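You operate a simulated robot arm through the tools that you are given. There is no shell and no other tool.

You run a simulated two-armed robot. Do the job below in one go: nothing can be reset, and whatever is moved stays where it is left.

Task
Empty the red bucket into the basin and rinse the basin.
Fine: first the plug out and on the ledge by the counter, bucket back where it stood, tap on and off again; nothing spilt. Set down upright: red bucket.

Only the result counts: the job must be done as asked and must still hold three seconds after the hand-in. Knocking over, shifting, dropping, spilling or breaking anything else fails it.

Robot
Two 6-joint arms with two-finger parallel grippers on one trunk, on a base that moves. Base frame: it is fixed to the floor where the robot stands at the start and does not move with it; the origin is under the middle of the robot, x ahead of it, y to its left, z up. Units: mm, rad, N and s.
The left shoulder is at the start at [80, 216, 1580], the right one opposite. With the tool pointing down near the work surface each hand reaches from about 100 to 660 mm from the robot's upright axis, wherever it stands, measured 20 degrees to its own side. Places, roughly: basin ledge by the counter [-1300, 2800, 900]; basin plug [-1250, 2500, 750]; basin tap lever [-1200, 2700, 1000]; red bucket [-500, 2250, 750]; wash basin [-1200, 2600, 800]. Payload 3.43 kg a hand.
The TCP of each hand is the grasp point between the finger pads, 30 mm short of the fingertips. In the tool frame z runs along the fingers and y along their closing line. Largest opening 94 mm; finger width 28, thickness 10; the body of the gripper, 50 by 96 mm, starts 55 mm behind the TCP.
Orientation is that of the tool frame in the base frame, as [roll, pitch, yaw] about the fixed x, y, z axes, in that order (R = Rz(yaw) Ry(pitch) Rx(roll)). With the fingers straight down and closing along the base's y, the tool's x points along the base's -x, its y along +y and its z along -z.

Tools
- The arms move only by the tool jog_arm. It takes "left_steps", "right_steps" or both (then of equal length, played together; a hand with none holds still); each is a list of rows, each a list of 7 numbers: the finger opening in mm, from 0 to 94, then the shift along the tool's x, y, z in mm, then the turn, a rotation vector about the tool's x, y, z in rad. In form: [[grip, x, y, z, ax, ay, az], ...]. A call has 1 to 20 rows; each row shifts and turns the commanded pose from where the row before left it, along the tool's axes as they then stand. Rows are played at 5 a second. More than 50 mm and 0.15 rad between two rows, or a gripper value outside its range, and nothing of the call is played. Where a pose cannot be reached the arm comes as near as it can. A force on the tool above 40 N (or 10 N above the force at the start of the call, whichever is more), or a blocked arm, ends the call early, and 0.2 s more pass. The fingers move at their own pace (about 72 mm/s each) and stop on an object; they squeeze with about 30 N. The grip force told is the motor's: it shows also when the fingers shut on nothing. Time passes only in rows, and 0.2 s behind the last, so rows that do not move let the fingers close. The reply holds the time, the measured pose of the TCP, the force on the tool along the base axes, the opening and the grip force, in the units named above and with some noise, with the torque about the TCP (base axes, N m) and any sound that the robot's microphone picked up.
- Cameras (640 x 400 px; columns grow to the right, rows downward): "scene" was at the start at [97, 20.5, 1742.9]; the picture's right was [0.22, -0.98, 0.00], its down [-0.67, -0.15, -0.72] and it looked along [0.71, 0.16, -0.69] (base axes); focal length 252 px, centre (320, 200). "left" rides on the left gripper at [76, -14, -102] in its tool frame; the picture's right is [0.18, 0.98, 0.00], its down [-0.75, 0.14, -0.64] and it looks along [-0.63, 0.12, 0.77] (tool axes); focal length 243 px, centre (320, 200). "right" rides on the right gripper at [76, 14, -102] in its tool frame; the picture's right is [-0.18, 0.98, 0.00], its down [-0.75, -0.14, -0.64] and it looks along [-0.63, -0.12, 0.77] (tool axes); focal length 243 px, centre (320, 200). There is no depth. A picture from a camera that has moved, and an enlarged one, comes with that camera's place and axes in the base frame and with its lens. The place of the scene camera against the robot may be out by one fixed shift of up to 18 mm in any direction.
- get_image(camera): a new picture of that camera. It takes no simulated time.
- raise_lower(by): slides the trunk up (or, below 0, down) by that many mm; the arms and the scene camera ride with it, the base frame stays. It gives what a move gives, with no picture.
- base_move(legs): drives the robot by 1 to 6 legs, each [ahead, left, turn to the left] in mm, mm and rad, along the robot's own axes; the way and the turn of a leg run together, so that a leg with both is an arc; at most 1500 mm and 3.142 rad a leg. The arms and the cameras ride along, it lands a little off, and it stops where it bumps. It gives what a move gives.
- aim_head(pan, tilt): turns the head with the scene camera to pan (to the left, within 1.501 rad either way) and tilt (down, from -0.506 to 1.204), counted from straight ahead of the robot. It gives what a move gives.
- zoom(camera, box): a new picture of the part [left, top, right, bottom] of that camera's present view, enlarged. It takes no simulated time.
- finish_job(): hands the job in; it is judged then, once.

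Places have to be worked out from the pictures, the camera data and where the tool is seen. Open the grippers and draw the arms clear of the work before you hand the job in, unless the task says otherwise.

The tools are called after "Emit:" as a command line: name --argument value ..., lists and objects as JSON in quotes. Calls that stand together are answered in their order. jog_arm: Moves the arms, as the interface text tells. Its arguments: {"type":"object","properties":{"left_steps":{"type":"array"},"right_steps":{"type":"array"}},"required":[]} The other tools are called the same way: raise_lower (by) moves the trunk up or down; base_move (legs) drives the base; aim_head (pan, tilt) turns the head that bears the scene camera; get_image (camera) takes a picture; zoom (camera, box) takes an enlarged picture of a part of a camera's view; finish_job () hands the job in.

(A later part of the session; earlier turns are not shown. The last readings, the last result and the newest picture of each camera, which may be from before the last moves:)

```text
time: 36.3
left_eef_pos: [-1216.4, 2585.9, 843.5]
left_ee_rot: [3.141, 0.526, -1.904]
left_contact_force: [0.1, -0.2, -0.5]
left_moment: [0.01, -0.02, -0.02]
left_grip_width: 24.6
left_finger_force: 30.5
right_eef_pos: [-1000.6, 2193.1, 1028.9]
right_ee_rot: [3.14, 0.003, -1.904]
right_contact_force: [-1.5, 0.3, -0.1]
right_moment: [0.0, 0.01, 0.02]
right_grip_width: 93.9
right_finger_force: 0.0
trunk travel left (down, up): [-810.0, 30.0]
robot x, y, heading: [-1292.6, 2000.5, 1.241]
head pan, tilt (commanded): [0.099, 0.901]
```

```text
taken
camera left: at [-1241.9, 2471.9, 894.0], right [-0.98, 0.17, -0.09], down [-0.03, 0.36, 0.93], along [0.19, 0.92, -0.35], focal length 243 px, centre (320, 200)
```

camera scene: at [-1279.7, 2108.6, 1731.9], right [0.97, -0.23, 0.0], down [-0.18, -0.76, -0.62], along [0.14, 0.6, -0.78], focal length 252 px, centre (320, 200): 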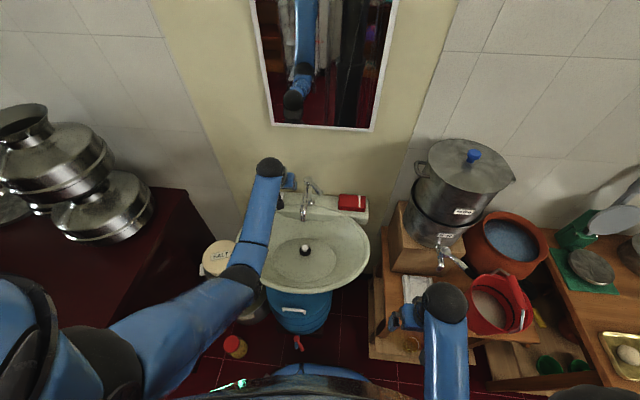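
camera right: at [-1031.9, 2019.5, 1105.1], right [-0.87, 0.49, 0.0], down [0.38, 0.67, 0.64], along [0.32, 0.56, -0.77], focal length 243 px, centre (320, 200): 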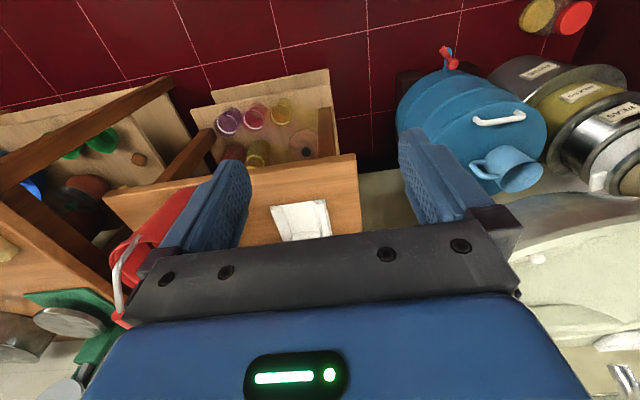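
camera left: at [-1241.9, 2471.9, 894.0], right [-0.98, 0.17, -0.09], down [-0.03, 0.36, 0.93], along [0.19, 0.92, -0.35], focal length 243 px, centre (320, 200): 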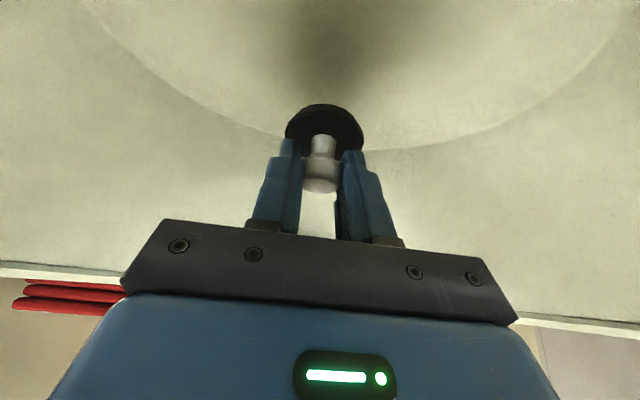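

The plug came out and stays in the grip. I carry it back from under the spout, up, left and forward toward the free ledge strip, stopping short to check.

Emit:
jog_arm --left_steps '[[0, 9.8, 0, -23.0, 0, 0, 0], [0, 9.8, 0, -23.0, 0, 0, 0], [0, 9.8, 0, -23.0, 0, 0, 0], [0, 9.8, 0, -23.0, 0, 0, 0], [0, -12.5, 0, -21.6, 0, 0, 0], [0, -12.5, 0, -21.6, 0, 0, 0], [0, -12.5, 0, -21.6, 0, 0, 0], [0, -12.5, 0, -21.6, 0, 0, 0], [0, 0, 36.5, 0, 0, 0, 0], [0, 0, 36.5, 0, 0, 0, 0], [0, -34.5, 0, 20.2, 0, 0, 0], [0, -34.5, 0, 20.2, 0, 0, 0], [0, -34.5, 0, 20.2, 0, 0, 0], [0, -34.5, 0, 20.2, 0, 0, 0], [0, -34.5, 0, 20.2, 0, 0, 0]]'

Emit:
get_image --camera "left"

Emit:
zoom --camera "scene" --box '[240, 150, 380, 240]'

```text
time: 39.5
left_eef_pos: [-1245.1, 2725.2, 1002.5]
left_ee_rot: [3.141, 0.523, -1.904]
left_contact_force: [0.7, 0.8, 0.1]
left_moment: [0.0, 0.04, 0.04]
left_grip_width: 24.5
left_finger_force: 29.6
right_eef_pos: [-999.1, 2194.1, 1025.9]
right_ee_rot: [3.14, 0.006, -1.903]
right_contact_force: [-0.1, -0.3, -0.2]
right_moment: [-0.03, 0.0, 0.01]
right_grip_width: 94.2
right_finger_force: 0.1
trunk travel left (down, up): [-810.0, 30.0]
robot x, y, heading: [-1296.9, 2002.1, 1.242]
head pan, tilt (commanded): [0.099, 0.901]
```

```text
taken
camera left: at [-1270.6, 2610.6, 1052.0], right [-0.98, 0.17, -0.09], down [-0.02, 0.36, 0.93], along [0.19, 0.92, -0.35], focal length 243 px, centre (320, 200)
```

left: 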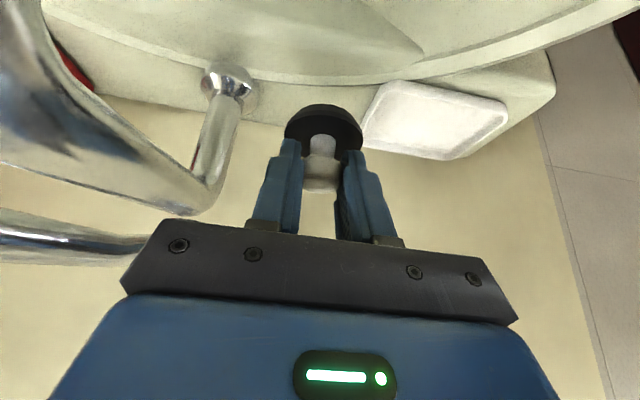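

```text
4.44 times, centred on (310, 195) of scene
camera zoom: at [-1278.5, 2109.6, 1731.8], right [0.97, -0.23, 0.0], down [-0.18, -0.76, -0.62], along [0.14, 0.6, -0.79], focal length 1122 px, centre (364, 222)
```

zoom: 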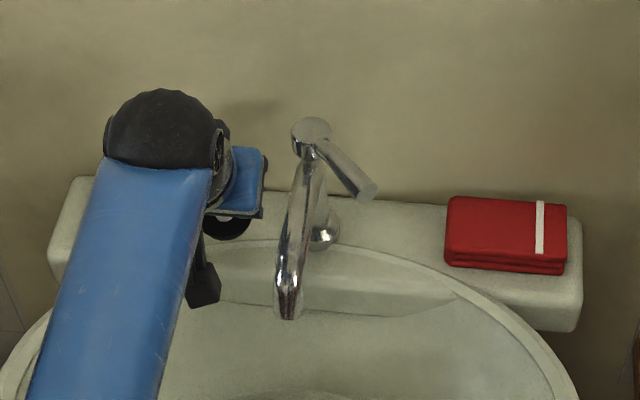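

Now forward 66 mm over the strip and down to z≈960, then check alignment with dish, wall and tap.

Emit:
jog_arm --left_steps '[[0, -28.6, 0, 16.5, 0, 0, 0], [0, -28.6, 0, 16.5, 0, 0, 0], [0, 10, 0, 17.3, 0, 0, 0], [0, 10, 0, 17.3, 0, 0, 0], [0, 0, 0, 0, 0, 0, 0]]'

Emit:
get_image --camera "left"

Emit:
zoom --camera "scene" --box '[240, 150, 380, 240]'

```text
time: 40.7
left_eef_pos: [-1223.9, 2786.8, 961.2]
left_ee_rot: [-3.14, 0.525, -1.904]
left_contact_force: [0.1, 0.1, 0.2]
left_moment: [-0.01, 0.0, -0.03]
left_grip_width: 24.6
left_finger_force: 30.0
right_eef_pos: [-1000.2, 2193.9, 1028.9]
right_ee_rot: [3.141, 0.002, -1.905]
right_contact_force: [0.0, -0.6, -0.5]
right_moment: [0.01, 0.0, 0.0]
right_grip_width: 94.0
right_finger_force: 0.1
trunk travel left (down, up): [-810.0, 30.0]
robot x, y, heading: [-1292.4, 2003.3, 1.242]
head pan, tilt (commanded): [0.099, 0.901]
```

```text
taken
camera left: at [-1249.3, 2672.9, 1011.8], right [-0.98, 0.17, -0.09], down [-0.03, 0.36, 0.93], along [0.19, 0.92, -0.35], focal length 243 px, centre (320, 200)
```

left: 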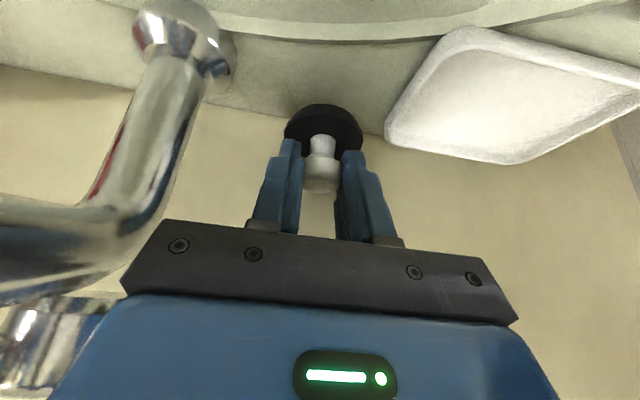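

```text
4.44 times, centred on (310, 195) of scene
camera zoom: at [-1279.6, 2107.8, 1731.9], right [0.97, -0.23, 0.0], down [-0.18, -0.76, -0.62], along [0.14, 0.6, -0.78], focal length 1122 px, centre (364, 222)
```

zoom: 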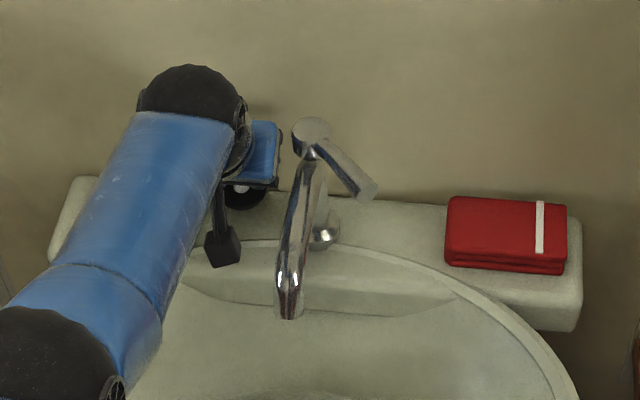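

Alignment looks good: the plug hangs between tap base and dish, clear of both. I lower gently in small rows and watch for contact.

Emit:
jog_arm --left_steps '[[0, 5, 0, 8.66, 0, 0, 0], [0, 2.5, 0, 4.33, 0, 0, 0], [0, 2.5, 0, 4.33, 0, 0, 0], [0, 0, 0, 0, 0, 0, 0]]'

Emit:
get_image --camera "left"

```text
time: 41.7
left_eef_pos: [-1225.8, 2786.5, 945.1]
left_ee_rot: [-3.141, 0.533, -1.905]
left_contact_force: [-1.0, 1.1, 15.1]
left_moment: [-0.12, 0.09, 0.01]
left_grip_width: 24.4
left_finger_force: 29.5
right_eef_pos: [-1000.4, 2191.3, 1028.4]
right_ee_rot: [3.141, 0.007, -1.904]
right_contact_force: [0.2, -0.7, 0.4]
right_moment: [-0.04, -0.03, -0.01]
right_grip_width: 93.9
right_finger_force: 0.0
trunk travel left (down, up): [-810.0, 30.0]
robot x, y, heading: [-1292.4, 2002.4, 1.236]
head pan, tilt (commanded): [0.099, 0.901]
```

```text
taken
camera left: at [-1249.7, 2672.2, 996.1], right [-0.98, 0.17, -0.09], down [-0.03, 0.35, 0.94], along [0.19, 0.92, -0.34], focal length 243 px, centre (320, 200)
```

left: 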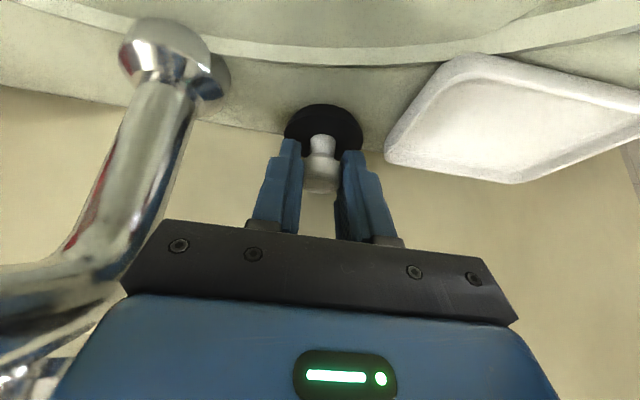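

Contact: 15 N upward at TCP z≈945, so the plug rests on the ledge (≈885). I ease off, shift 5 mm toward me to centre it on the strip, and lower again lightly.

Emit:
jog_arm --left_steps '[[0, -3.5, 0, -6.06, 0, 0, 0], [0, 4.3, 0, -2.5, 0, 0, 0], [0, 1.5, 0, 2.6, 0, 0, 0], [0, 0, 0, 0, 0, 0, 0]]'

```text
time: 42.7
left_eef_pos: [-1227.4, 2779.9, 946.0]
left_ee_rot: [-3.141, 0.524, -1.904]
left_contact_force: [-0.8, -3.4, 2.6]
left_moment: [-0.21, 0.06, 0.03]
left_grip_width: 24.5
left_finger_force: 30.2
right_eef_pos: [-1000.1, 2191.6, 1028.1]
right_ee_rot: [-3.141, 0.006, -1.904]
right_contact_force: [-1.0, -0.7, 0.1]
right_moment: [0.0, 0.02, 0.0]
right_grip_width: 94.1
right_finger_force: 0.0
trunk travel left (down, up): [-810.0, 30.0]
robot x, y, heading: [-1293.6, 2003.0, 1.234]
head pan, tilt (commanded): [0.099, 0.901]
```

Light contact (≈2.6 N). I press 1 mm more, open the fingers moderately (dish edge and tap leave ~15 mm each side), and rise straight up.

Emit:
jog_arm --left_steps '[[0, 0.5, 0, 0.87, 0, 0, 0], [28, 0, 0, 0, 0, 0, 0], [34, 0, 0, 0, 0, 0, 0], [40, 0, 0, 0, 0, 0, 0], [40, 0, 0, 0, 0, 0, 0]]'

Emit:
get_image --camera "left"

```text
time: 43.9
left_eef_pos: [-1226.3, 2781.4, 945.6]
left_ee_rot: [3.141, 0.526, -1.904]
left_contact_force: [-0.3, -0.6, 1.0]
left_moment: [-0.01, -0.02, 0.01]
left_grip_width: 40.0
left_finger_force: 0.1
right_eef_pos: [-1000.5, 2192.1, 1027.3]
right_ee_rot: [-3.142, 0.004, -1.903]
right_contact_force: [-1.0, 0.4, -0.3]
right_moment: [-0.02, 0.0, -0.01]
right_grip_width: 93.8
right_finger_force: 0.1
trunk travel left (down, up): [-810.0, 30.0]
robot x, y, heading: [-1292.1, 2001.1, 1.24]
head pan, tilt (commanded): [0.099, 0.901]
```

```text
taken
camera left: at [-1251.6, 2667.2, 996.2], right [-0.98, 0.17, -0.09], down [-0.03, 0.36, 0.93], along [0.19, 0.92, -0.35], focal length 243 px, centre (320, 200)
```

left: 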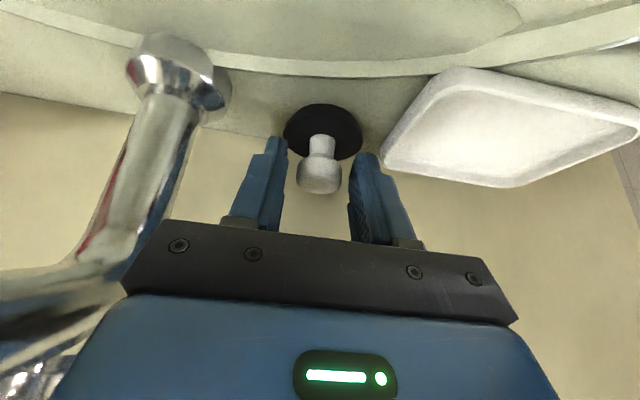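

The plug stands free on the ledge. I rise straight up and then withdraw back, and check it from the scene camera.

Emit:
jog_arm --left_steps '[[40, -5, 0, -8.66, 0, 0, 0], [40, -12.5, 0, -21.6, 0, 0, 0], [40, -12.5, 0, -21.6, 0, 0, 0], [40, -7.5, 0, -13, 0, 0, 0], [40, 34.5, 0, -20.2, 0, 0, 0], [40, 34.5, 0, -20.2, 0, 0, 0], [40, 34.5, 0, -20.2, 0, 0, 0], [40, 34.5, 0, -20.2, 0, 0, 0], [40, 34.5, 0, -20.2, 0, 0, 0], [40, 34.5, 0, -20.2, 0, 0, 0]]'

Emit:
get_image --camera "left"

Emit:
zoom --camera "scene" --box '[240, 150, 380, 240]'

```text
time: 46.1
left_eef_pos: [-1304.6, 2552.8, 1023.7]
left_ee_rot: [-3.141, 0.528, -1.904]
left_contact_force: [0.2, 0.4, 0.5]
left_moment: [-0.01, 0.02, 0.01]
left_grip_width: 39.9
left_finger_force: 0.0
right_eef_pos: [-999.6, 2192.0, 1028.7]
right_ee_rot: [3.141, 0.008, -1.904]
right_contact_force: [0.3, 1.2, -0.7]
right_moment: [-0.02, -0.02, -0.01]
right_grip_width: 94.3
right_finger_force: 0.0
trunk travel left (down, up): [-810.0, 30.0]
robot x, y, heading: [-1293.3, 2003.6, 1.238]
head pan, tilt (commanded): [0.099, 0.901]
```

```text
taken
camera left: at [-1330.9, 2439.0, 1073.4], right [-0.98, 0.17, -0.09], down [-0.03, 0.36, 0.93], along [0.19, 0.92, -0.34], focal length 243 px, centre (320, 200)
```

left: 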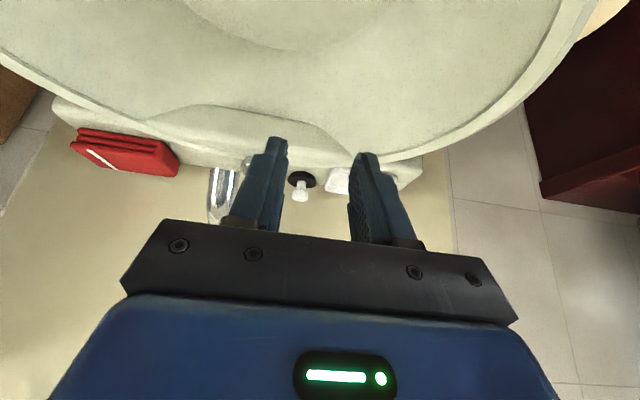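

```text
4.44 times, centred on (310, 195) of scene
camera zoom: at [-1281.0, 2104.5, 1732.2], right [0.97, -0.23, 0.0], down [-0.18, -0.76, -0.62], along [0.14, 0.61, -0.78], focal length 1122 px, centre (364, 222)
```

zoom: 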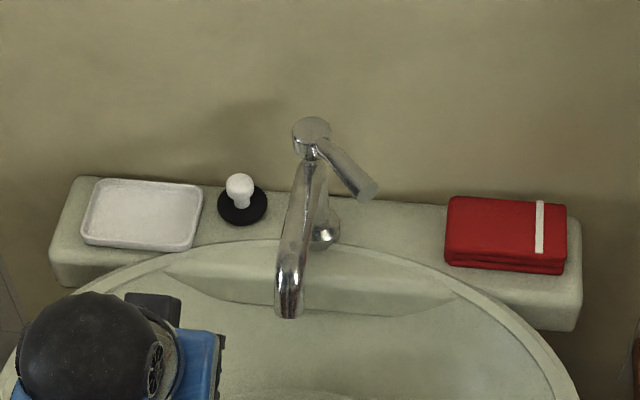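

The plug stands on the ledge between dish and tap, by the counter side. Next I move to the pouring station (left in front of the basin) to rehearse the two-handed tilt empty-handed before I commit to the bucket.

Emit:
base_move --legs '[[-20, 0, 0], [0, 240, 0]]'

Emit:
aim_head --pan 0.0 --tilt 0.85

Emit:
get_image --camera "scene"

```text
time: 48.3
left_eef_pos: [-1531.9, 2613.7, 1022.6]
left_ee_rot: [3.139, 0.524, -1.907]
left_contact_force: [0.7, 0.0, -0.3]
left_moment: [-0.01, 0.03, 0.01]
left_grip_width: 40.2
left_finger_force: 0.1
right_eef_pos: [-1228.5, 2250.2, 1027.8]
right_ee_rot: [3.138, 0.005, -1.908]
right_contact_force: [0.5, 0.9, 0.7]
right_moment: [0.03, 0.03, 0.01]
right_grip_width: 94.0
right_finger_force: 0.1
trunk travel left (down, up): [-810.0, 30.0]
robot x, y, heading: [-1528.9, 2061.8, 1.238]
head pan, tilt (commanded): [0.099, 0.901]
```

```text
time: 49.0
left_eef_pos: [-1534.1, 2614.8, 1021.6]
left_ee_rot: [3.14, 0.525, -1.907]
left_contact_force: [-0.2, 0.4, -0.5]
left_moment: [-0.02, 0.03, 0.02]
left_grip_width: 40.3
left_finger_force: 0.2
right_eef_pos: [-1230.6, 2251.6, 1028.2]
right_ee_rot: [3.14, 0.004, -1.908]
right_contact_force: [-0.7, -0.4, 0.2]
right_moment: [-0.02, 0.0, 0.02]
right_grip_width: 94.0
right_finger_force: 0.2
trunk travel left (down, up): [-810.0, 30.0]
robot x, y, heading: [-1526.1, 2059.2, 1.241]
head pan, tilt (commanded): [0.0, 0.85]
```

```text
taken
camera scene: at [-1501.4, 2165.8, 1735.9], right [0.94, -0.33, 0.0], down [-0.25, -0.71, -0.66], along [0.22, 0.62, -0.75], focal length 252 px, centre (320, 200)
```

scene: 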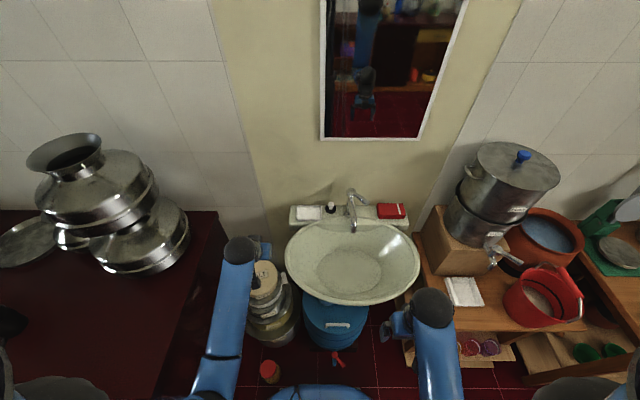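

I bring both hands to where they'd hold the bucket over the left half of the basin (e1≈-2235 and -2045), fingers nearly closed, tilted 30°, in stages.

Emit:
jog_arm --left_steps '[[20, 0, -34, 0, 0, 0, 0], [20, 0, -34, 0, 0, 0, 0], [20, 0, 0, 0, 0, 0, 0], [20, 0, 0, 0, 0, 0, 0], [20, 0, 0, 0, 0, 0, 0], [20, 0, 0, 0, 0, 0, 0], [20, 0, 0, 0, 0, 0, 0], [20, 0, 0, 0, 0, 0, 0], [20, 0, 0, 0, 0, 0, 0]]' --right_steps '[[20, -40, 29.4, 0, 0, 0, 0], [20, -40, 29.4, 0, 0, 0, 0], [20, -40, 29.4, 0, 0, 0, 0], [20, -40, 29.4, 0, 0, 0, 0], [20, -40, 29.4, 0, 0, 0, 0], [20, 0, 0, 0, 0, -0.131, 0], [20, 0, 0, 0, 0, -0.131, 0], [20, 0, 0, 0, 0, -0.131, 0], [20, 0, 0, 0, 0, -0.131, 0]]'

```text
time: 51.0
left_eef_pos: [-1471.6, 2593.5, 1022.3]
left_ee_rot: [-3.142, 0.525, -1.906]
left_contact_force: [0.2, -0.7, -0.3]
left_moment: [-0.01, 0.01, -0.05]
left_grip_width: 20.0
left_finger_force: 0.1
right_eef_pos: [-1305.1, 2487.5, 1014.6]
right_ee_rot: [3.141, 0.532, -1.908]
right_contact_force: [0.3, 0.6, -0.2]
right_moment: [-0.02, 0.03, 0.01]
right_grip_width: 20.1
right_finger_force: 0.1
right hand out of reach, approached as far as the arm can: row 1, 2
trunk travel left (down, up): [-810.0, 30.0]
robot x, y, heading: [-1524.2, 2062.6, 1.236]
head pan, tilt (commanded): [0.0, 0.85]
```

Both are at 30°. Now I move them forward to e2≈2099 and tilt to 45°.

Emit:
jog_arm --left_steps '[[20, -27.9, 0, 16.2, 0, 0, 0], [20, -27.9, 0, 16.2, 0, 0, 0], [20, -27.9, 0, 16.2, 0, 0, 0], [20, -27.9, 0, 16.2, 0, 0, 0], [20, 0, 0, 0, 0, -0.13, 0], [20, 0, 0, 0, 0, -0.13, 0]]' --right_steps '[[20, -37.9, 0, 20, 0, 0, 0], [20, -37.9, 0, 20, 0, 0, 0], [20, -37.9, 0, 20, 0, 0, 0], [20, -37.9, 0, 20, 0, 0, 0], [20, 0, 0, 0, 0, -0.13, 0], [20, 0, 0, 0, 0, -0.13, 0]]'

Emit:
get_image --camera "scene"

```text
time: 52.4
left_eef_pos: [-1429.0, 2712.2, 1023.9]
left_ee_rot: [3.141, 0.791, -1.905]
left_contact_force: [1.3, 0.2, 0.2]
left_moment: [-0.02, 0.0, 0.0]
left_grip_width: 19.9
left_finger_force: 0.0
right_eef_pos: [-1249.8, 2644.6, 1025.2]
right_ee_rot: [3.14, 0.795, -1.909]
right_contact_force: [-0.3, 0.1, 0.1]
right_moment: [0.01, 0.03, -0.01]
right_grip_width: 20.1
right_finger_force: 0.0
trunk travel left (down, up): [-810.0, 30.0]
robot x, y, heading: [-1527.8, 2062.0, 1.235]
head pan, tilt (commanded): [0.0, 0.85]
```

```text
taken
camera scene: at [-1505.5, 2161.4, 1736.4], right [0.94, -0.33, 0.0], down [-0.25, -0.71, -0.66], along [0.22, 0.63, -0.75], focal length 252 px, centre (320, 200)
```

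scene: 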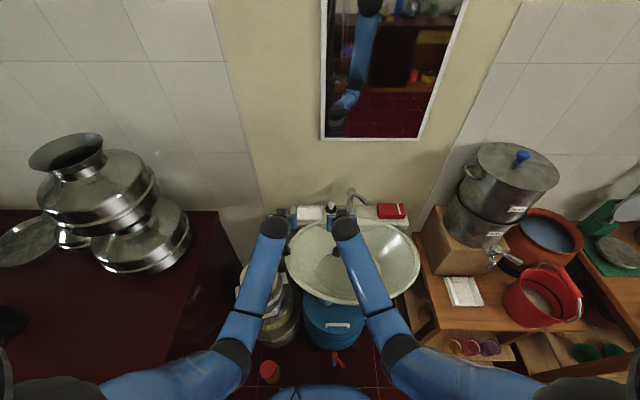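

The 45° posture is fine for both arms. I continue the rehearsed tilt to 90° along the planned lip-centred path.

Emit:
jog_arm --left_steps '[[20, -7.1, 0, -12, 0, -0.13, 0], [20, -8.6, 0, -11, 0, -0.127, 0], [20, 2.2, 0, -10.8, 0, -0.131, 0], [20, 0.8, 0, -11, 0, -0.131, 0], [20, 2.3, 0, -12.3, 0, -0.131, 0], [20, 0.6, 0, -12.5, 0, -0.131, 0]]' --right_steps '[[20, -7.1, 0, -12, 0, -0.13, 0], [20, -8.6, 0, -11, 0, -0.127, 0], [20, 2.2, 0, -10.8, 0, -0.131, 0], [20, 0.8, 0, -11, 0, -0.131, 0], [20, 2.3, 0, -12.3, 0, -0.131, 0], [20, 0.6, 0, -12.5, 0, -0.131, 0]]'

Emit:
get_image --camera "scene"

```text
time: 53.8
left_eef_pos: [-1445.5, 2663.4, 1057.4]
left_ee_rot: [-2.4, 1.564, -1.169]
left_contact_force: [0.5, 0.3, 0.4]
left_moment: [-0.04, 0.01, 0.0]
left_grip_width: 20.0
left_finger_force: 0.0
right_eef_pos: [-1267.0, 2596.9, 1057.6]
right_ee_rot: [3.015, 1.57, -2.029]
right_contact_force: [-0.7, -0.3, 1.3]
right_moment: [-0.03, 0.0, 0.02]
right_grip_width: 19.9
right_finger_force: 0.1
trunk travel left (down, up): [-810.0, 30.0]
robot x, y, heading: [-1530.7, 2063.0, 1.236]
head pan, tilt (commanded): [0.0, 0.85]
```

```text
taken
camera scene: at [-1504.5, 2165.3, 1736.1], right [0.94, -0.33, 0.0], down [-0.25, -0.71, -0.66], along [0.22, 0.62, -0.75], focal length 252 px, centre (320, 200)
```

scene: 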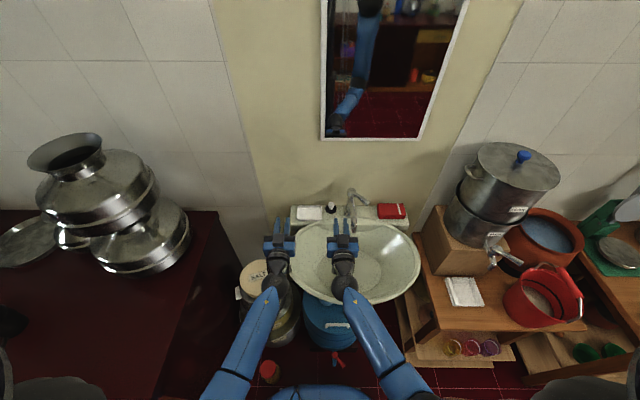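

90° works with no complaint. I continue the rehearsal to about 115°.

Emit:
jog_arm --left_steps '[[20, -2, 0, -14.5, 0, -0.131, 0], [20, -3.9, 0, -14.1, 0, -0.131, 0], [20, -1.1, 0, -10, 0, -0.087, 0], [20, -2, 0, -9.9, 0, -0.087, 0]]' --right_steps '[[20, -2, 0, -14.5, 0, -0.131, 0], [20, -3.9, 0, -14.1, 0, -0.131, 0], [20, -1.1, 0, -10, 0, -0.087, 0], [20, -2, 0, -9.9, 0, -0.087, 0]]'

Emit:
get_image --camera "scene"

```text
time: 54.8
left_eef_pos: [-1462.2, 2617.7, 1059.1]
left_ee_rot: [-0.002, 1.137, 1.232]
left_contact_force: [0.2, 0.5, 0.0]
left_moment: [0.0, 0.02, 0.01]
left_grip_width: 19.9
left_finger_force: 0.0
right_eef_pos: [-1281.3, 2552.5, 1059.2]
right_ee_rot: [0.002, 1.133, 1.237]
right_contact_force: [0.3, 0.1, -1.0]
right_moment: [-0.01, 0.01, 0.03]
right_grip_width: 20.0
right_finger_force: 0.1
trunk travel left (down, up): [-810.0, 30.0]
robot x, y, heading: [-1523.5, 2064.4, 1.23]
head pan, tilt (commanded): [0.0, 0.85]
```

```text
taken
camera scene: at [-1503.8, 2167.3, 1735.9], right [0.94, -0.33, 0.0], down [-0.25, -0.71, -0.66], along [0.22, 0.62, -0.75], focal length 252 px, centre (320, 200)
```

scene: 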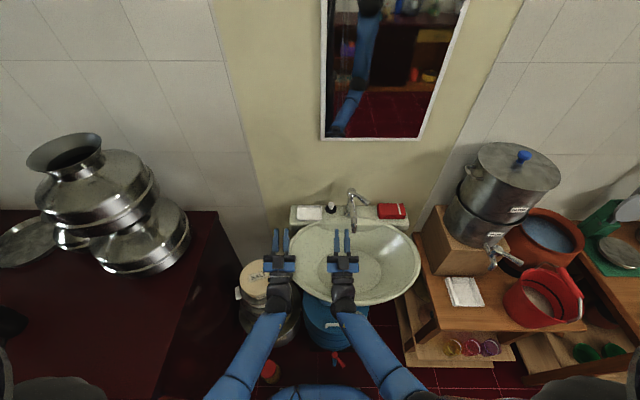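

The whole tilt to 115° is reachable by both arms. I reverse it, bringing both hands back to tool-down close in front of me.

Emit:
jog_arm --left_steps '[[20, -0.65, 0, -8.5, 0, 0.1433, 0], [20, 0.57, 0, -8.5, 0, 0.1433, 0], [20, 1.8, 0, -8.35, 0, 0.1433, 0], [20, 2.96, 0, -8, 0, 0.1433, 0], [20, 4.07, 0, -7.5, 0, 0.1433, 0], [20, 5.1, 0, -6.85, 0, 0.1433, 0], [20, 6.03, 0, -6.05, 0, 0.1433, 0], [20, 6.83, 0, -5.1, 0, 0.1433, 0], [20, 7.5, 0, -4.1, 0, 0.1433, 0], [20, 8, 0, -3, 0, 0.1433, 0], [20, 8.35, 0, -1.8, 0, 0.1433, 0], [20, 8.5, 0, -0.6, 0, 0.1433, 0], [20, 8.5, 0, 0.6, 0, 0.1433, 0], [20, 8.35, 0, 1.8, 0, 0.143, 0]]' --right_steps '[[20, -0.65, 0, -8.5, 0, 0.1433, 0], [20, 0.57, 0, -8.5, 0, 0.1433, 0], [20, 1.8, 0, -8.35, 0, 0.1433, 0], [20, 2.96, 0, -8, 0, 0.1433, 0], [20, 4.07, 0, -7.5, 0, 0.1433, 0], [20, 5.1, 0, -6.85, 0, 0.1433, 0], [20, 6.03, 0, -6.05, 0, 0.1433, 0], [20, 6.83, 0, -5.1, 0, 0.1433, 0], [20, 7.5, 0, -4.1, 0, 0.1433, 0], [20, 8, 0, -3, 0, 0.1433, 0], [20, 8.35, 0, -1.8, 0, 0.1433, 0], [20, 8.5, 0, -0.6, 0, 0.1433, 0], [20, 8.5, 0, 0.6, 0, 0.1433, 0], [20, 8.35, 0, 1.8, 0, 0.143, 0]]'

```text
time: 57.8
left_eef_pos: [-1498.5, 2513.5, 1015.7]
left_ee_rot: [-3.14, -0.005, -1.906]
left_contact_force: [-0.1, 0.1, -1.0]
left_moment: [-0.04, -0.02, 0.01]
left_grip_width: 19.6
left_finger_force: 0.1
right_eef_pos: [-1319.4, 2447.7, 1016.1]
right_ee_rot: [-3.142, -0.003, -1.904]
right_contact_force: [0.1, -0.3, -0.1]
right_moment: [0.0, -0.03, 0.01]
right_grip_width: 19.7
right_finger_force: 0.1
trunk travel left (down, up): [-810.0, 30.0]
robot x, y, heading: [-1526.4, 2061.6, 1.239]
head pan, tilt (commanded): [0.0, 0.85]
```

Rehearsal done. I raise the trunk its last 30 mm for headroom, pull both hands back a little, and drive right to stand in front of the bucket.

Emit:
raise_lower --by 30

Emit:
jog_arm --left_steps '[[40, 40, 20, 0, 0, 0, 0], [40, 40, 20, 0, 0, 0, 0]]' --right_steps '[[40, 40, -20, 0, 0, 0, 0], [40, 40, -20, 0, 0, 0, 0]]'

Emit:
base_move --legs '[[0, -805, 0]]'

Emit:
get_image --camera "scene"

Emit:
get_image --camera "left"

Emit:
get_image --camera "right"

```text
time: 58.5
left_eef_pos: [-1498.8, 2512.8, 1048.0]
left_ee_rot: [-3.139, 0.003, -1.906]
left_contact_force: [0.2, 0.5, 0.2]
left_moment: [0.0, -0.02, 0.01]
left_grip_width: 20.1
left_finger_force: 0.1
right_eef_pos: [-1319.2, 2446.5, 1045.7]
right_ee_rot: [3.141, 0.0, -1.908]
right_contact_force: [-1.4, 0.8, -1.4]
right_moment: [0.0, -0.01, 0.06]
right_grip_width: 20.2
right_finger_force: 0.0
trunk travel left (down, up): [-840.0, 0.0]
robot x, y, heading: [-1523.5, 2060.5, 1.237]
head pan, tilt (commanded): [0.0, 0.85]
```

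```text
time: 59.1
left_eef_pos: [-1564.3, 2446.0, 1044.2]
left_ee_rot: [-3.139, 0.01, -1.907]
left_contact_force: [0.0, -0.8, 0.8]
left_moment: [0.05, -0.03, -0.02]
left_grip_width: 39.9
left_finger_force: 0.1
right_eef_pos: [-1310.7, 2352.1, 1044.9]
right_ee_rot: [3.14, 0.009, -1.908]
right_contact_force: [0.2, 0.2, 0.2]
right_moment: [0.0, -0.02, -0.02]
right_grip_width: 39.9
right_finger_force: 0.1
right hand out of reach, approached as far as the arm can: row 1
trunk travel left (down, up): [-840.0, 0.0]
robot x, y, heading: [-1528.0, 2057.2, 1.233]
head pan, tilt (commanded): [0.0, 0.85]
```

```text
time: 63.4
left_eef_pos: [-808.3, 2191.9, 1044.0]
left_ee_rot: [-3.139, 0.005, -1.891]
left_contact_force: [-0.5, 0.4, 0.1]
left_moment: [0.0, -0.03, -0.02]
left_grip_width: 39.8
left_finger_force: 0.0
right_eef_pos: [-551.1, 2102.9, 1041.9]
right_ee_rot: [3.14, 0.006, -1.891]
right_contact_force: [-0.3, -0.8, -0.2]
right_moment: [-0.01, 0.0, 0.01]
right_grip_width: 40.1
right_finger_force: 0.0
trunk travel left (down, up): [-840.0, 0.0]
robot x, y, heading: [-765.1, 1800.9, 1.252]
head pan, tilt (commanded): [0.0, 0.85]
```

```text
taken
camera scene: at [-744.6, 1908.8, 1765.9], right [0.95, -0.31, 0.0], down [-0.23, -0.71, -0.66], along [0.21, 0.63, -0.75], focal length 252 px, centre (320, 200)
```

scene: 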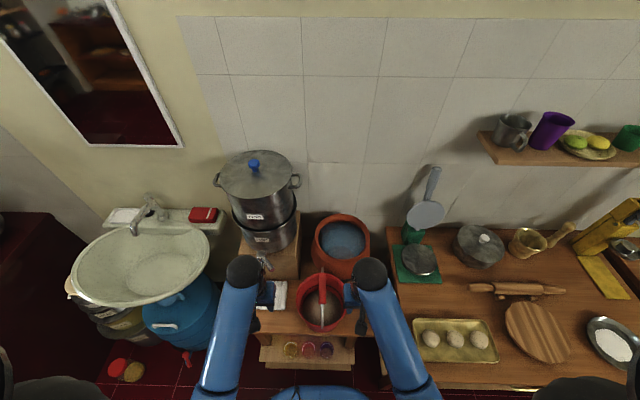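

```text
taken
camera left: at [-820.1, 2116.5, 1144.8], right [-0.99, 0.13, 0.0], down [0.1, 0.76, 0.65], along [0.09, 0.64, -0.76], focal length 243 px, centre (320, 200)
```

left: 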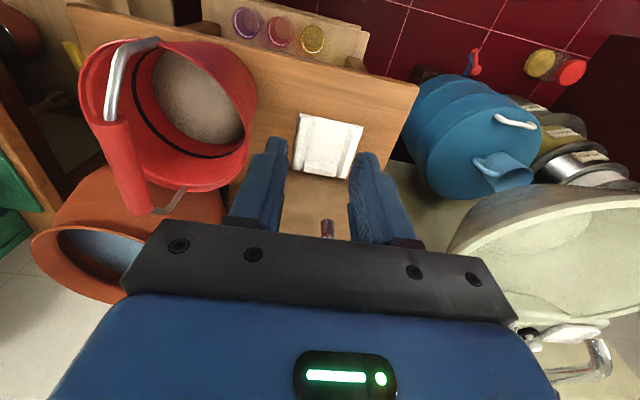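

```text
taken
camera right: at [-590.2, 2034.1, 1145.2], right [-0.88, 0.48, 0.0], down [0.37, 0.67, 0.65], along [0.31, 0.57, -0.76], focal length 243 px, centre (320, 200)
```

right: 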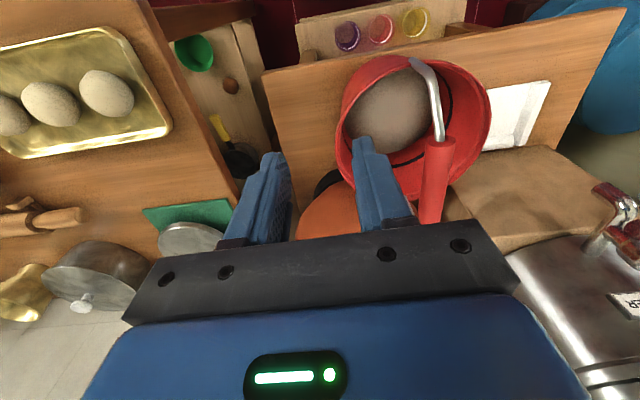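

I stand in front of the bucket (heading ≈1.250). I zoom both wrist cameras on the bucket to triangulate rim and bail.

Emit:
zoom --camera "left" --box '[50, 20, 290, 230]'

Emit:
zoom --camera "right" --box '[310, 30, 530, 250]'

Emit:
zoom --camera "scene" --box '[230, 210, 410, 350]'

```text
1.90 times, centred on (170, 125) of left
camera zoom: at [-820.1, 2116.5, 1144.8], right [-0.99, 0.13, 0.0], down [0.1, 0.76, 0.65], along [0.09, 0.64, -0.76], focal length 462 px, centre (606, 343)
```

zoom: 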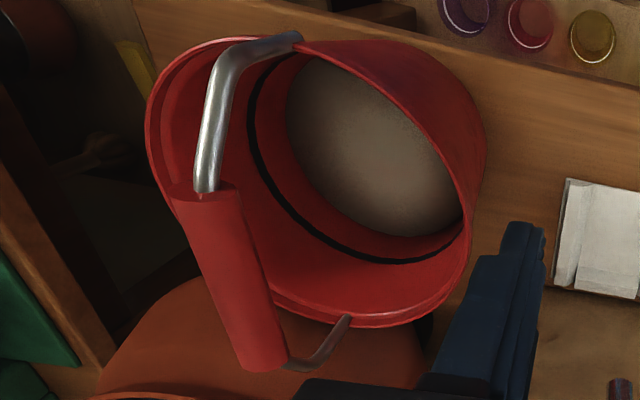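

```text
1.82 times, centred on (420, 140) of right
camera zoom: at [-590.2, 2034.1, 1145.2], right [-0.88, 0.48, 0.0], down [0.37, 0.67, 0.65], along [0.31, 0.57, -0.76], focal length 441 px, centre (138, 309)
```

zoom: 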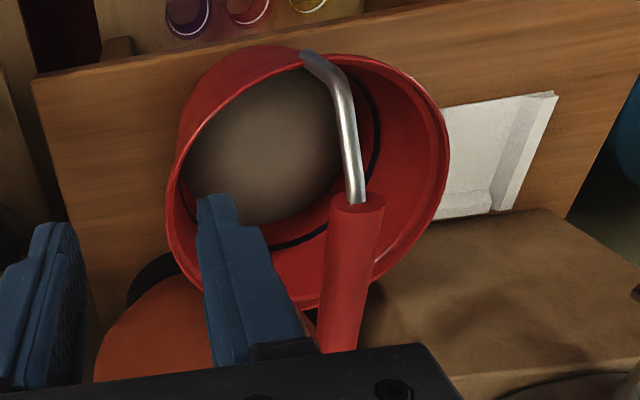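

```text
2.86 times, centred on (320, 280) of scene
camera zoom: at [-744.6, 1908.8, 1765.9], right [0.95, -0.31, 0.0], down [-0.23, -0.71, -0.66], along [0.21, 0.63, -0.75], focal length 721 px, centre (320, -29)
```

zoom: 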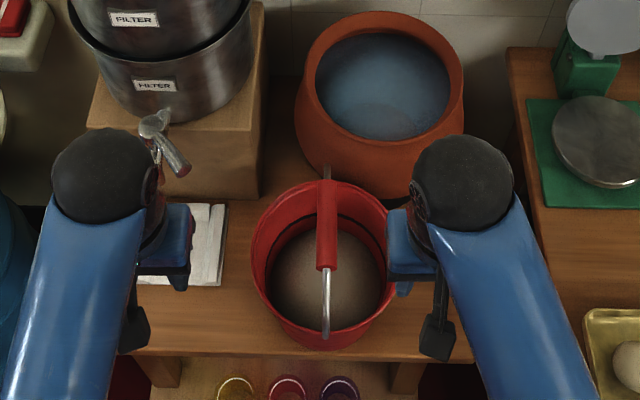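

Triangulated in the present robot frame (F forward, L left): bucket rim centre F≈1911, L≈1286, radius ≈97, rim z≈850; liquid only about 35 mm deep, so it is light (~1 kg). I bring both hands above the left and right rim with the fingers opened to 60 and splayed 9° to follow the wall taper, staying above the rim.

Emit:
jog_arm --left_steps '[[60, -21.3, -16.45, 35, 0, 0, 0], [60, -21.3, -16.45, 35, 0, 0, 0], [60, -21.3, -16.45, 35, 0, 0, 0], [60, -21.3, -16.45, 35, 0, 0, 0], [60, 0, 0, 0, 0.08, 0, 0], [60, 0, 0, 0, 0.08, 0, 0]]' --right_steps '[[60, -22.2, -1.2, 34.5, 0, 0, 0], [60, -22.2, -1.2, 34.5, 0, 0, 0], [60, -22.2, -1.2, 34.5, 0, 0, 0], [60, -22.2, -1.2, 34.5, 0, 0, 0], [60, 0, 0, 0, -0.08, 0, 0], [60, 0, 0, 0, -0.08, 0, 0]]'

Emit:
get_image --camera "left"

Emit:
get_image --camera "right"

Emit:
zoom --camera "scene" --box '[230, 210, 410, 350]'

```text
time: 64.8
left_eef_pos: [-717.4, 2252.5, 904.0]
left_ee_rot: [-2.979, 0.006, -1.891]
left_contact_force: [0.1, 0.3, 0.5]
left_moment: [0.04, -0.01, 0.01]
left_grip_width: 60.1
left_finger_force: 0.1
right_eef_pos: [-521.1, 2183.7, 905.5]
right_ee_rot: [2.979, 0.007, -1.89]
right_contact_force: [-0.1, -0.4, -0.7]
right_moment: [0.05, -0.01, 0.0]
right_grip_width: 60.1
right_finger_force: 0.2
trunk travel left (down, up): [-840.0, 0.0]
robot x, y, heading: [-764.8, 1801.1, 1.253]
head pan, tilt (commanded): [0.0, 0.85]
```

```text
taken
camera left: at [-745.1, 2180.6, 1006.6], right [-0.98, 0.13, -0.16], down [0.0, 0.79, 0.62], along [0.21, 0.6, -0.77], focal length 243 px, centre (320, 200)
```

left: 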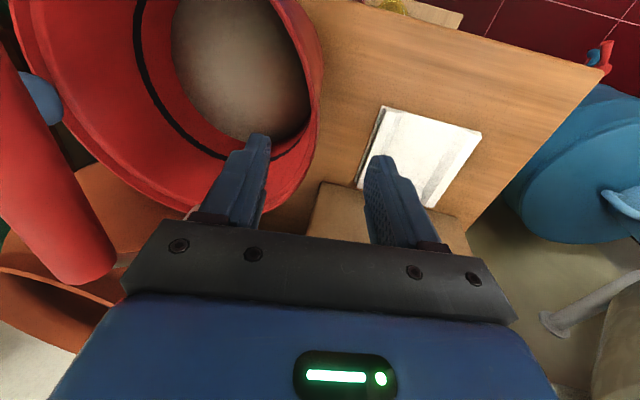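

```text
taken
camera right: at [-542.6, 2110.3, 1008.3], right [-0.86, 0.48, 0.16], down [0.47, 0.64, 0.62], along [0.19, 0.61, -0.77], focal length 243 px, centre (320, 200)
```

right: 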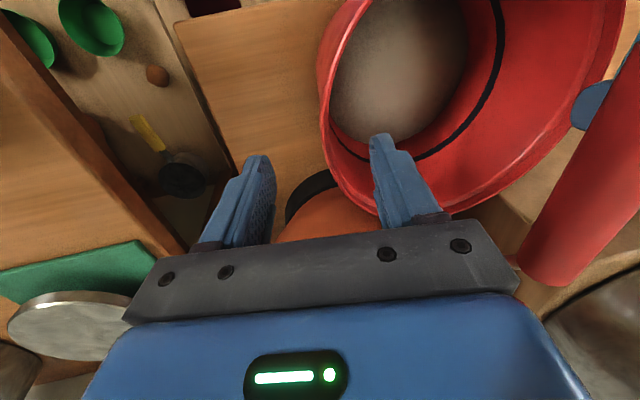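

```text
2.86 times, centred on (320, 280) of scene
camera zoom: at [-743.8, 1906.3, 1766.1], right [0.95, -0.31, 0.0], down [-0.23, -0.71, -0.66], along [0.21, 0.63, -0.75], focal length 721 px, centre (320, -29)
```

zoom: 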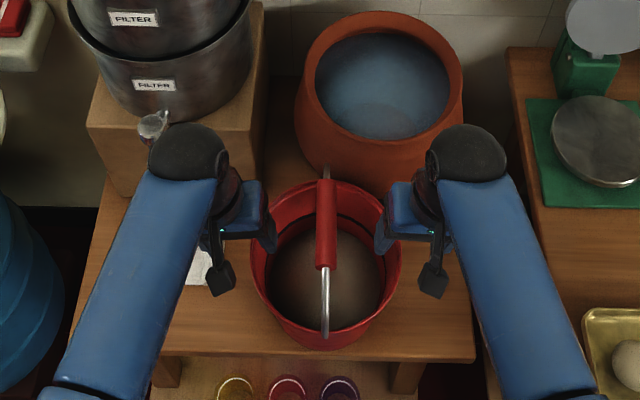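

I zoom in to check precisely where the rim passes between the fingers of each hand.

Emit:
zoom --camera "left" --box '[200, 40, 440, 240]'

Emit:
zoom --camera "right" --box '[220, 40, 460, 240]'

```text
2.00 times, centred on (320, 140) of left
camera zoom: at [-745.1, 2180.6, 1006.6], right [-0.98, 0.13, -0.16], down [0.0, 0.79, 0.62], along [0.21, 0.6, -0.77], focal length 485 px, centre (320, 320)
```

zoom: 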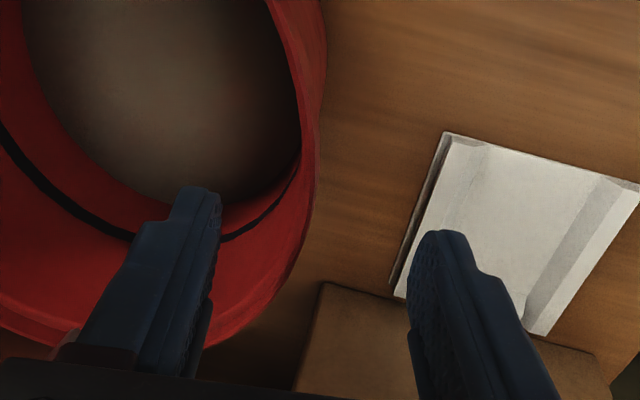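

```text
2.00 times, centred on (340, 140) of right
camera zoom: at [-542.6, 2110.3, 1008.3], right [-0.86, 0.48, 0.16], down [0.47, 0.64, 0.62], along [0.19, 0.61, -0.77], focal length 485 px, centre (280, 320)
```

zoom: 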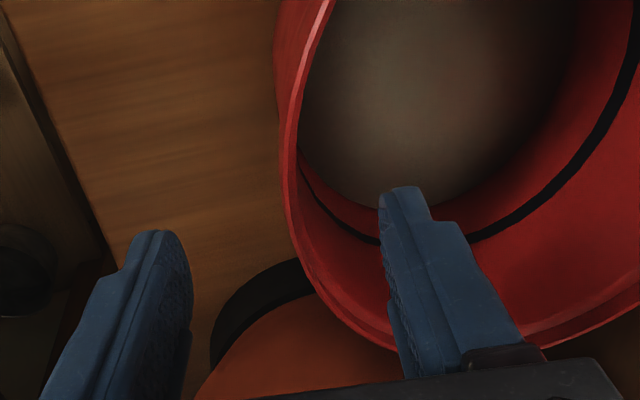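

Fit gives rim centre F≈1911, L≈1287, outer radius ≈94 — each rim side lies between its finger pair. I descend along the finger axes with small lateral corrections, about 2/3 of the way first.

Emit:
jog_arm --left_steps '[[60, 0.5, -1.6, 33, 0, 0, 0], [60, 0.4, -1.6, 33, 0, 0, 0]]' --right_steps '[[60, -1.3, 2.4, 33, 0, 0, 0], [60, -1.3, 2.4, 33, 0, 0, 0]]'

Emit:
get_image --camera "left"

Emit:
get_image --camera "right"

```text
time: 65.4
left_eef_pos: [-705.2, 2248.8, 838.8]
left_ee_rot: [-2.98, 0.004, -1.89]
left_contact_force: [0.7, 0.2, 0.6]
left_moment: [0.01, 0.01, -0.01]
left_grip_width: 60.1
left_finger_force: 0.0
right_eef_pos: [-534.3, 2196.1, 838.9]
right_ee_rot: [2.979, 0.003, -1.892]
right_contact_force: [-0.4, -0.4, 0.4]
right_moment: [0.0, -0.02, -0.02]
right_grip_width: 59.9
right_finger_force: 0.1
trunk travel left (down, up): [-840.0, 0.0]
robot x, y, heading: [-766.1, 1805.8, 1.255]
head pan, tilt (commanded): [0.0, 0.85]
```

```text
taken
camera left: at [-732.2, 2177.1, 940.8], right [-0.98, 0.13, -0.16], down [0.0, 0.79, 0.61], along [0.21, 0.6, -0.77], focal length 243 px, centre (320, 200)
```

left: 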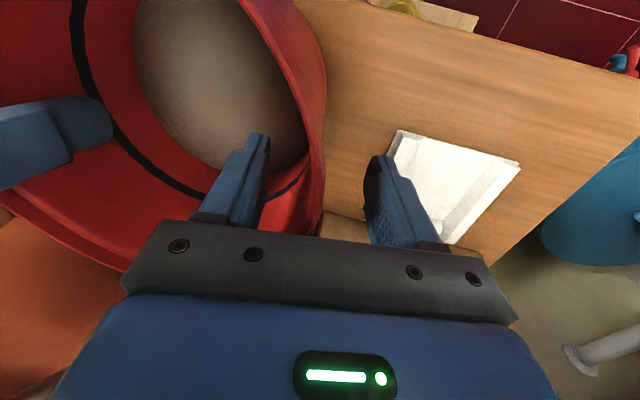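

```text
taken
camera right: at [-556.4, 2121.0, 942.8], right [-0.86, 0.48, 0.16], down [0.47, 0.64, 0.61], along [0.19, 0.6, -0.77], focal length 243 px, centre (320, 200)
```

right: 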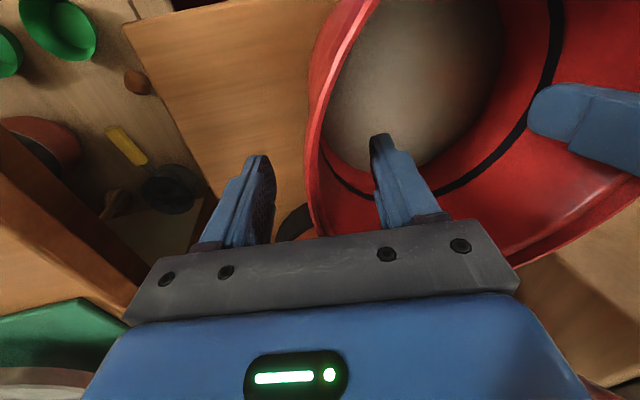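

The rim is centred between both finger pairs and nothing touches. I go down the last 32 mm and close both grippers together on the bucket wall.

Emit:
jog_arm --left_steps '[[60, 0, 0, 16, 0, 0, 0], [60, 0, 0, 16, 0, 0, 0], [60, 0, 0, 0, 0, 0, 0], [30, 0, 0, 0, 0, 0, 0], [15, 0, 0, 0, 0, 0, 0], [0, 0, 0, 0, 0, 0, 0], [0, 0, 0, 0, 0, 0, 0], [0, 0, 0, 0, 0, 0, 0]]' --right_steps '[[60, 0, 0, 16, 0, 0, 0], [60, 0, 0, 16, 0, 0, 0], [60, 0, 0, 0, 0, 0, 0], [30, 0, 0, 0, 0, 0, 0], [15, 0, 0, 0, 0, 0, 0], [0, 0, 0, 0, 0, 0, 0], [0, 0, 0, 0, 0, 0, 0], [0, 0, 0, 0, 0, 0, 0]]'

Emit:
get_image --camera "left"

Emit:
get_image --camera "right"

Emit:
zoom --camera "scene" --box '[230, 210, 410, 350]'

```text
time: 66.8
left_eef_pos: [-700.4, 2246.8, 810.5]
left_ee_rot: [-2.979, 0.015, -1.894]
left_contact_force: [-2.9, -3.5, 22.3]
left_moment: [-0.18, 2.51, -0.47]
left_grip_width: 11.7
left_finger_force: 30.2
right_eef_pos: [-539.5, 2195.5, 809.8]
right_ee_rot: [2.978, 0.01, -1.895]
right_contact_force: [0.5, -0.8, 16.1]
right_moment: [-2.03, -0.78, -0.3]
right_grip_width: 9.2
right_finger_force: 30.0
trunk travel left (down, up): [-840.0, 0.0]
robot x, y, heading: [-765.2, 1805.9, 1.251]
head pan, tilt (commanded): [0.0, 0.85]
stopped in row 6 (left hand): the force on the tool passed its limit at 42 N (the readings are from after the stop); the commanded pose is now the measured one
```

```text
taken
camera left: at [-726.8, 2175.2, 912.9], right [-0.98, 0.14, -0.16], down [0.01, 0.78, 0.62], along [0.21, 0.61, -0.77], focal length 243 px, centre (320, 200)
```

left: 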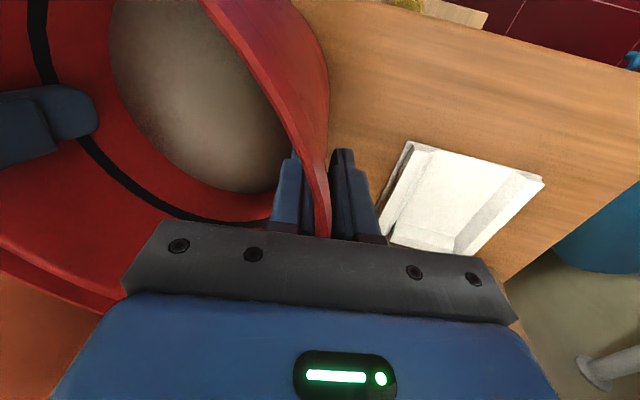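

```text
taken
camera right: at [-561.9, 2121.4, 913.8], right [-0.86, 0.48, 0.16], down [0.47, 0.63, 0.62], along [0.19, 0.61, -0.77], focal length 243 px, centre (320, 200)
```

right: 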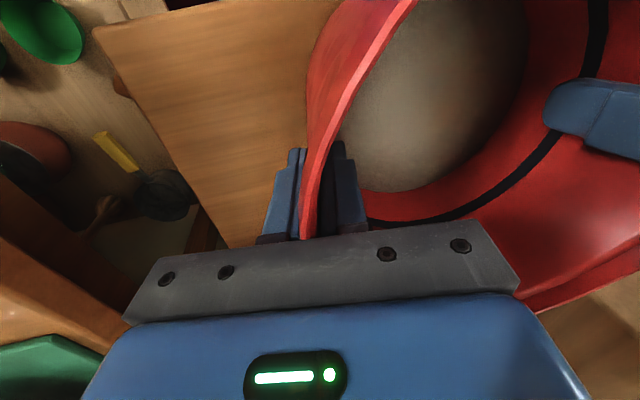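

```text
2.86 times, centred on (320, 280) of scene
camera zoom: at [-744.0, 1902.7, 1766.0], right [0.95, -0.31, 0.0], down [-0.23, -0.71, -0.66], along [0.21, 0.63, -0.75], focal length 721 px, centre (320, -29)
```

zoom: 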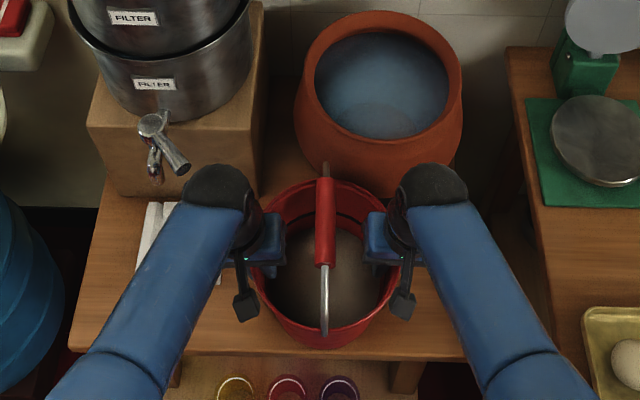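

Both grippers hold the wall (11.7 and 9.2 mm, 30 N each) at equal height; the closing left some downward press on the table. I lift both together a few millimetres to relieve that and feel the weight.

Emit:
jog_arm --left_steps '[[0, 0, -0.5, -3, 0, 0, 0], [0, 0, -0.5, -3, 0, 0, 0], [0, 0, -0.6, -3.9, 0, 0, 0], [0, 0, 0, 0, 0, 0, 0]]' --right_steps '[[0, 0, 0.5, -3, 0, 0, 0], [0, 0, 0.5, -3, 0, 0, 0], [0, 0, 0.6, -3.9, 0, 0, 0], [0, 0, 0, 0, 0, 0, 0]]'

Emit:
zoom --camera "scene" --box '[230, 210, 410, 350]'

Emit:
get_image --camera "left"

```text
time: 67.8
left_eef_pos: [-699.1, 2248.8, 817.8]
left_ee_rot: [-2.978, 0.01, -1.893]
left_contact_force: [18.8, -9.2, -8.0]
left_moment: [1.35, 2.02, -0.33]
left_grip_width: 11.3
left_finger_force: 29.7
right_eef_pos: [-539.0, 2198.1, 819.2]
right_ee_rot: [2.978, 0.009, -1.893]
right_contact_force: [-18.8, 9.8, -1.9]
right_moment: [-1.13, -1.47, -0.3]
right_grip_width: 9.3
right_finger_force: 29.8
trunk travel left (down, up): [-840.0, 0.0]
robot x, y, heading: [-762.1, 1802.6, 1.251]
head pan, tilt (commanded): [0.0, 0.85]
```

```text
2.86 times, centred on (320, 280) of scene
camera zoom: at [-742.2, 1909.3, 1765.8], right [0.95, -0.31, 0.0], down [-0.24, -0.71, -0.66], along [0.21, 0.63, -0.75], focal length 721 px, centre (320, -29)
```

zoom: 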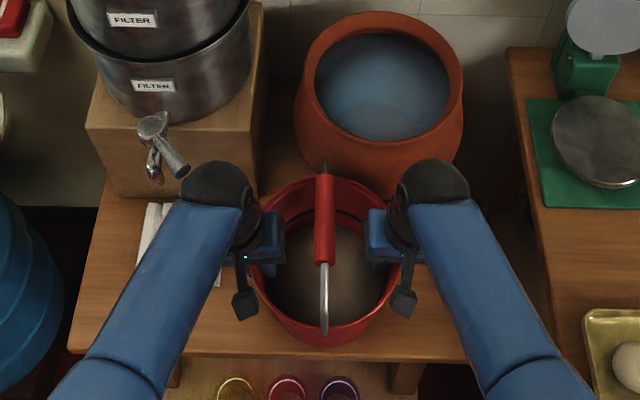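

```text
taken
camera left: at [-726.4, 2177.6, 920.7], right [-0.98, 0.13, -0.16], down [0.0, 0.79, 0.62], along [0.21, 0.6, -0.77], focal length 243 px, centre (320, 200)
```

left: 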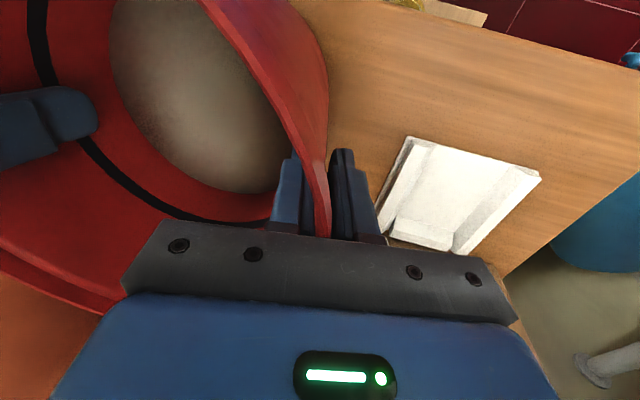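

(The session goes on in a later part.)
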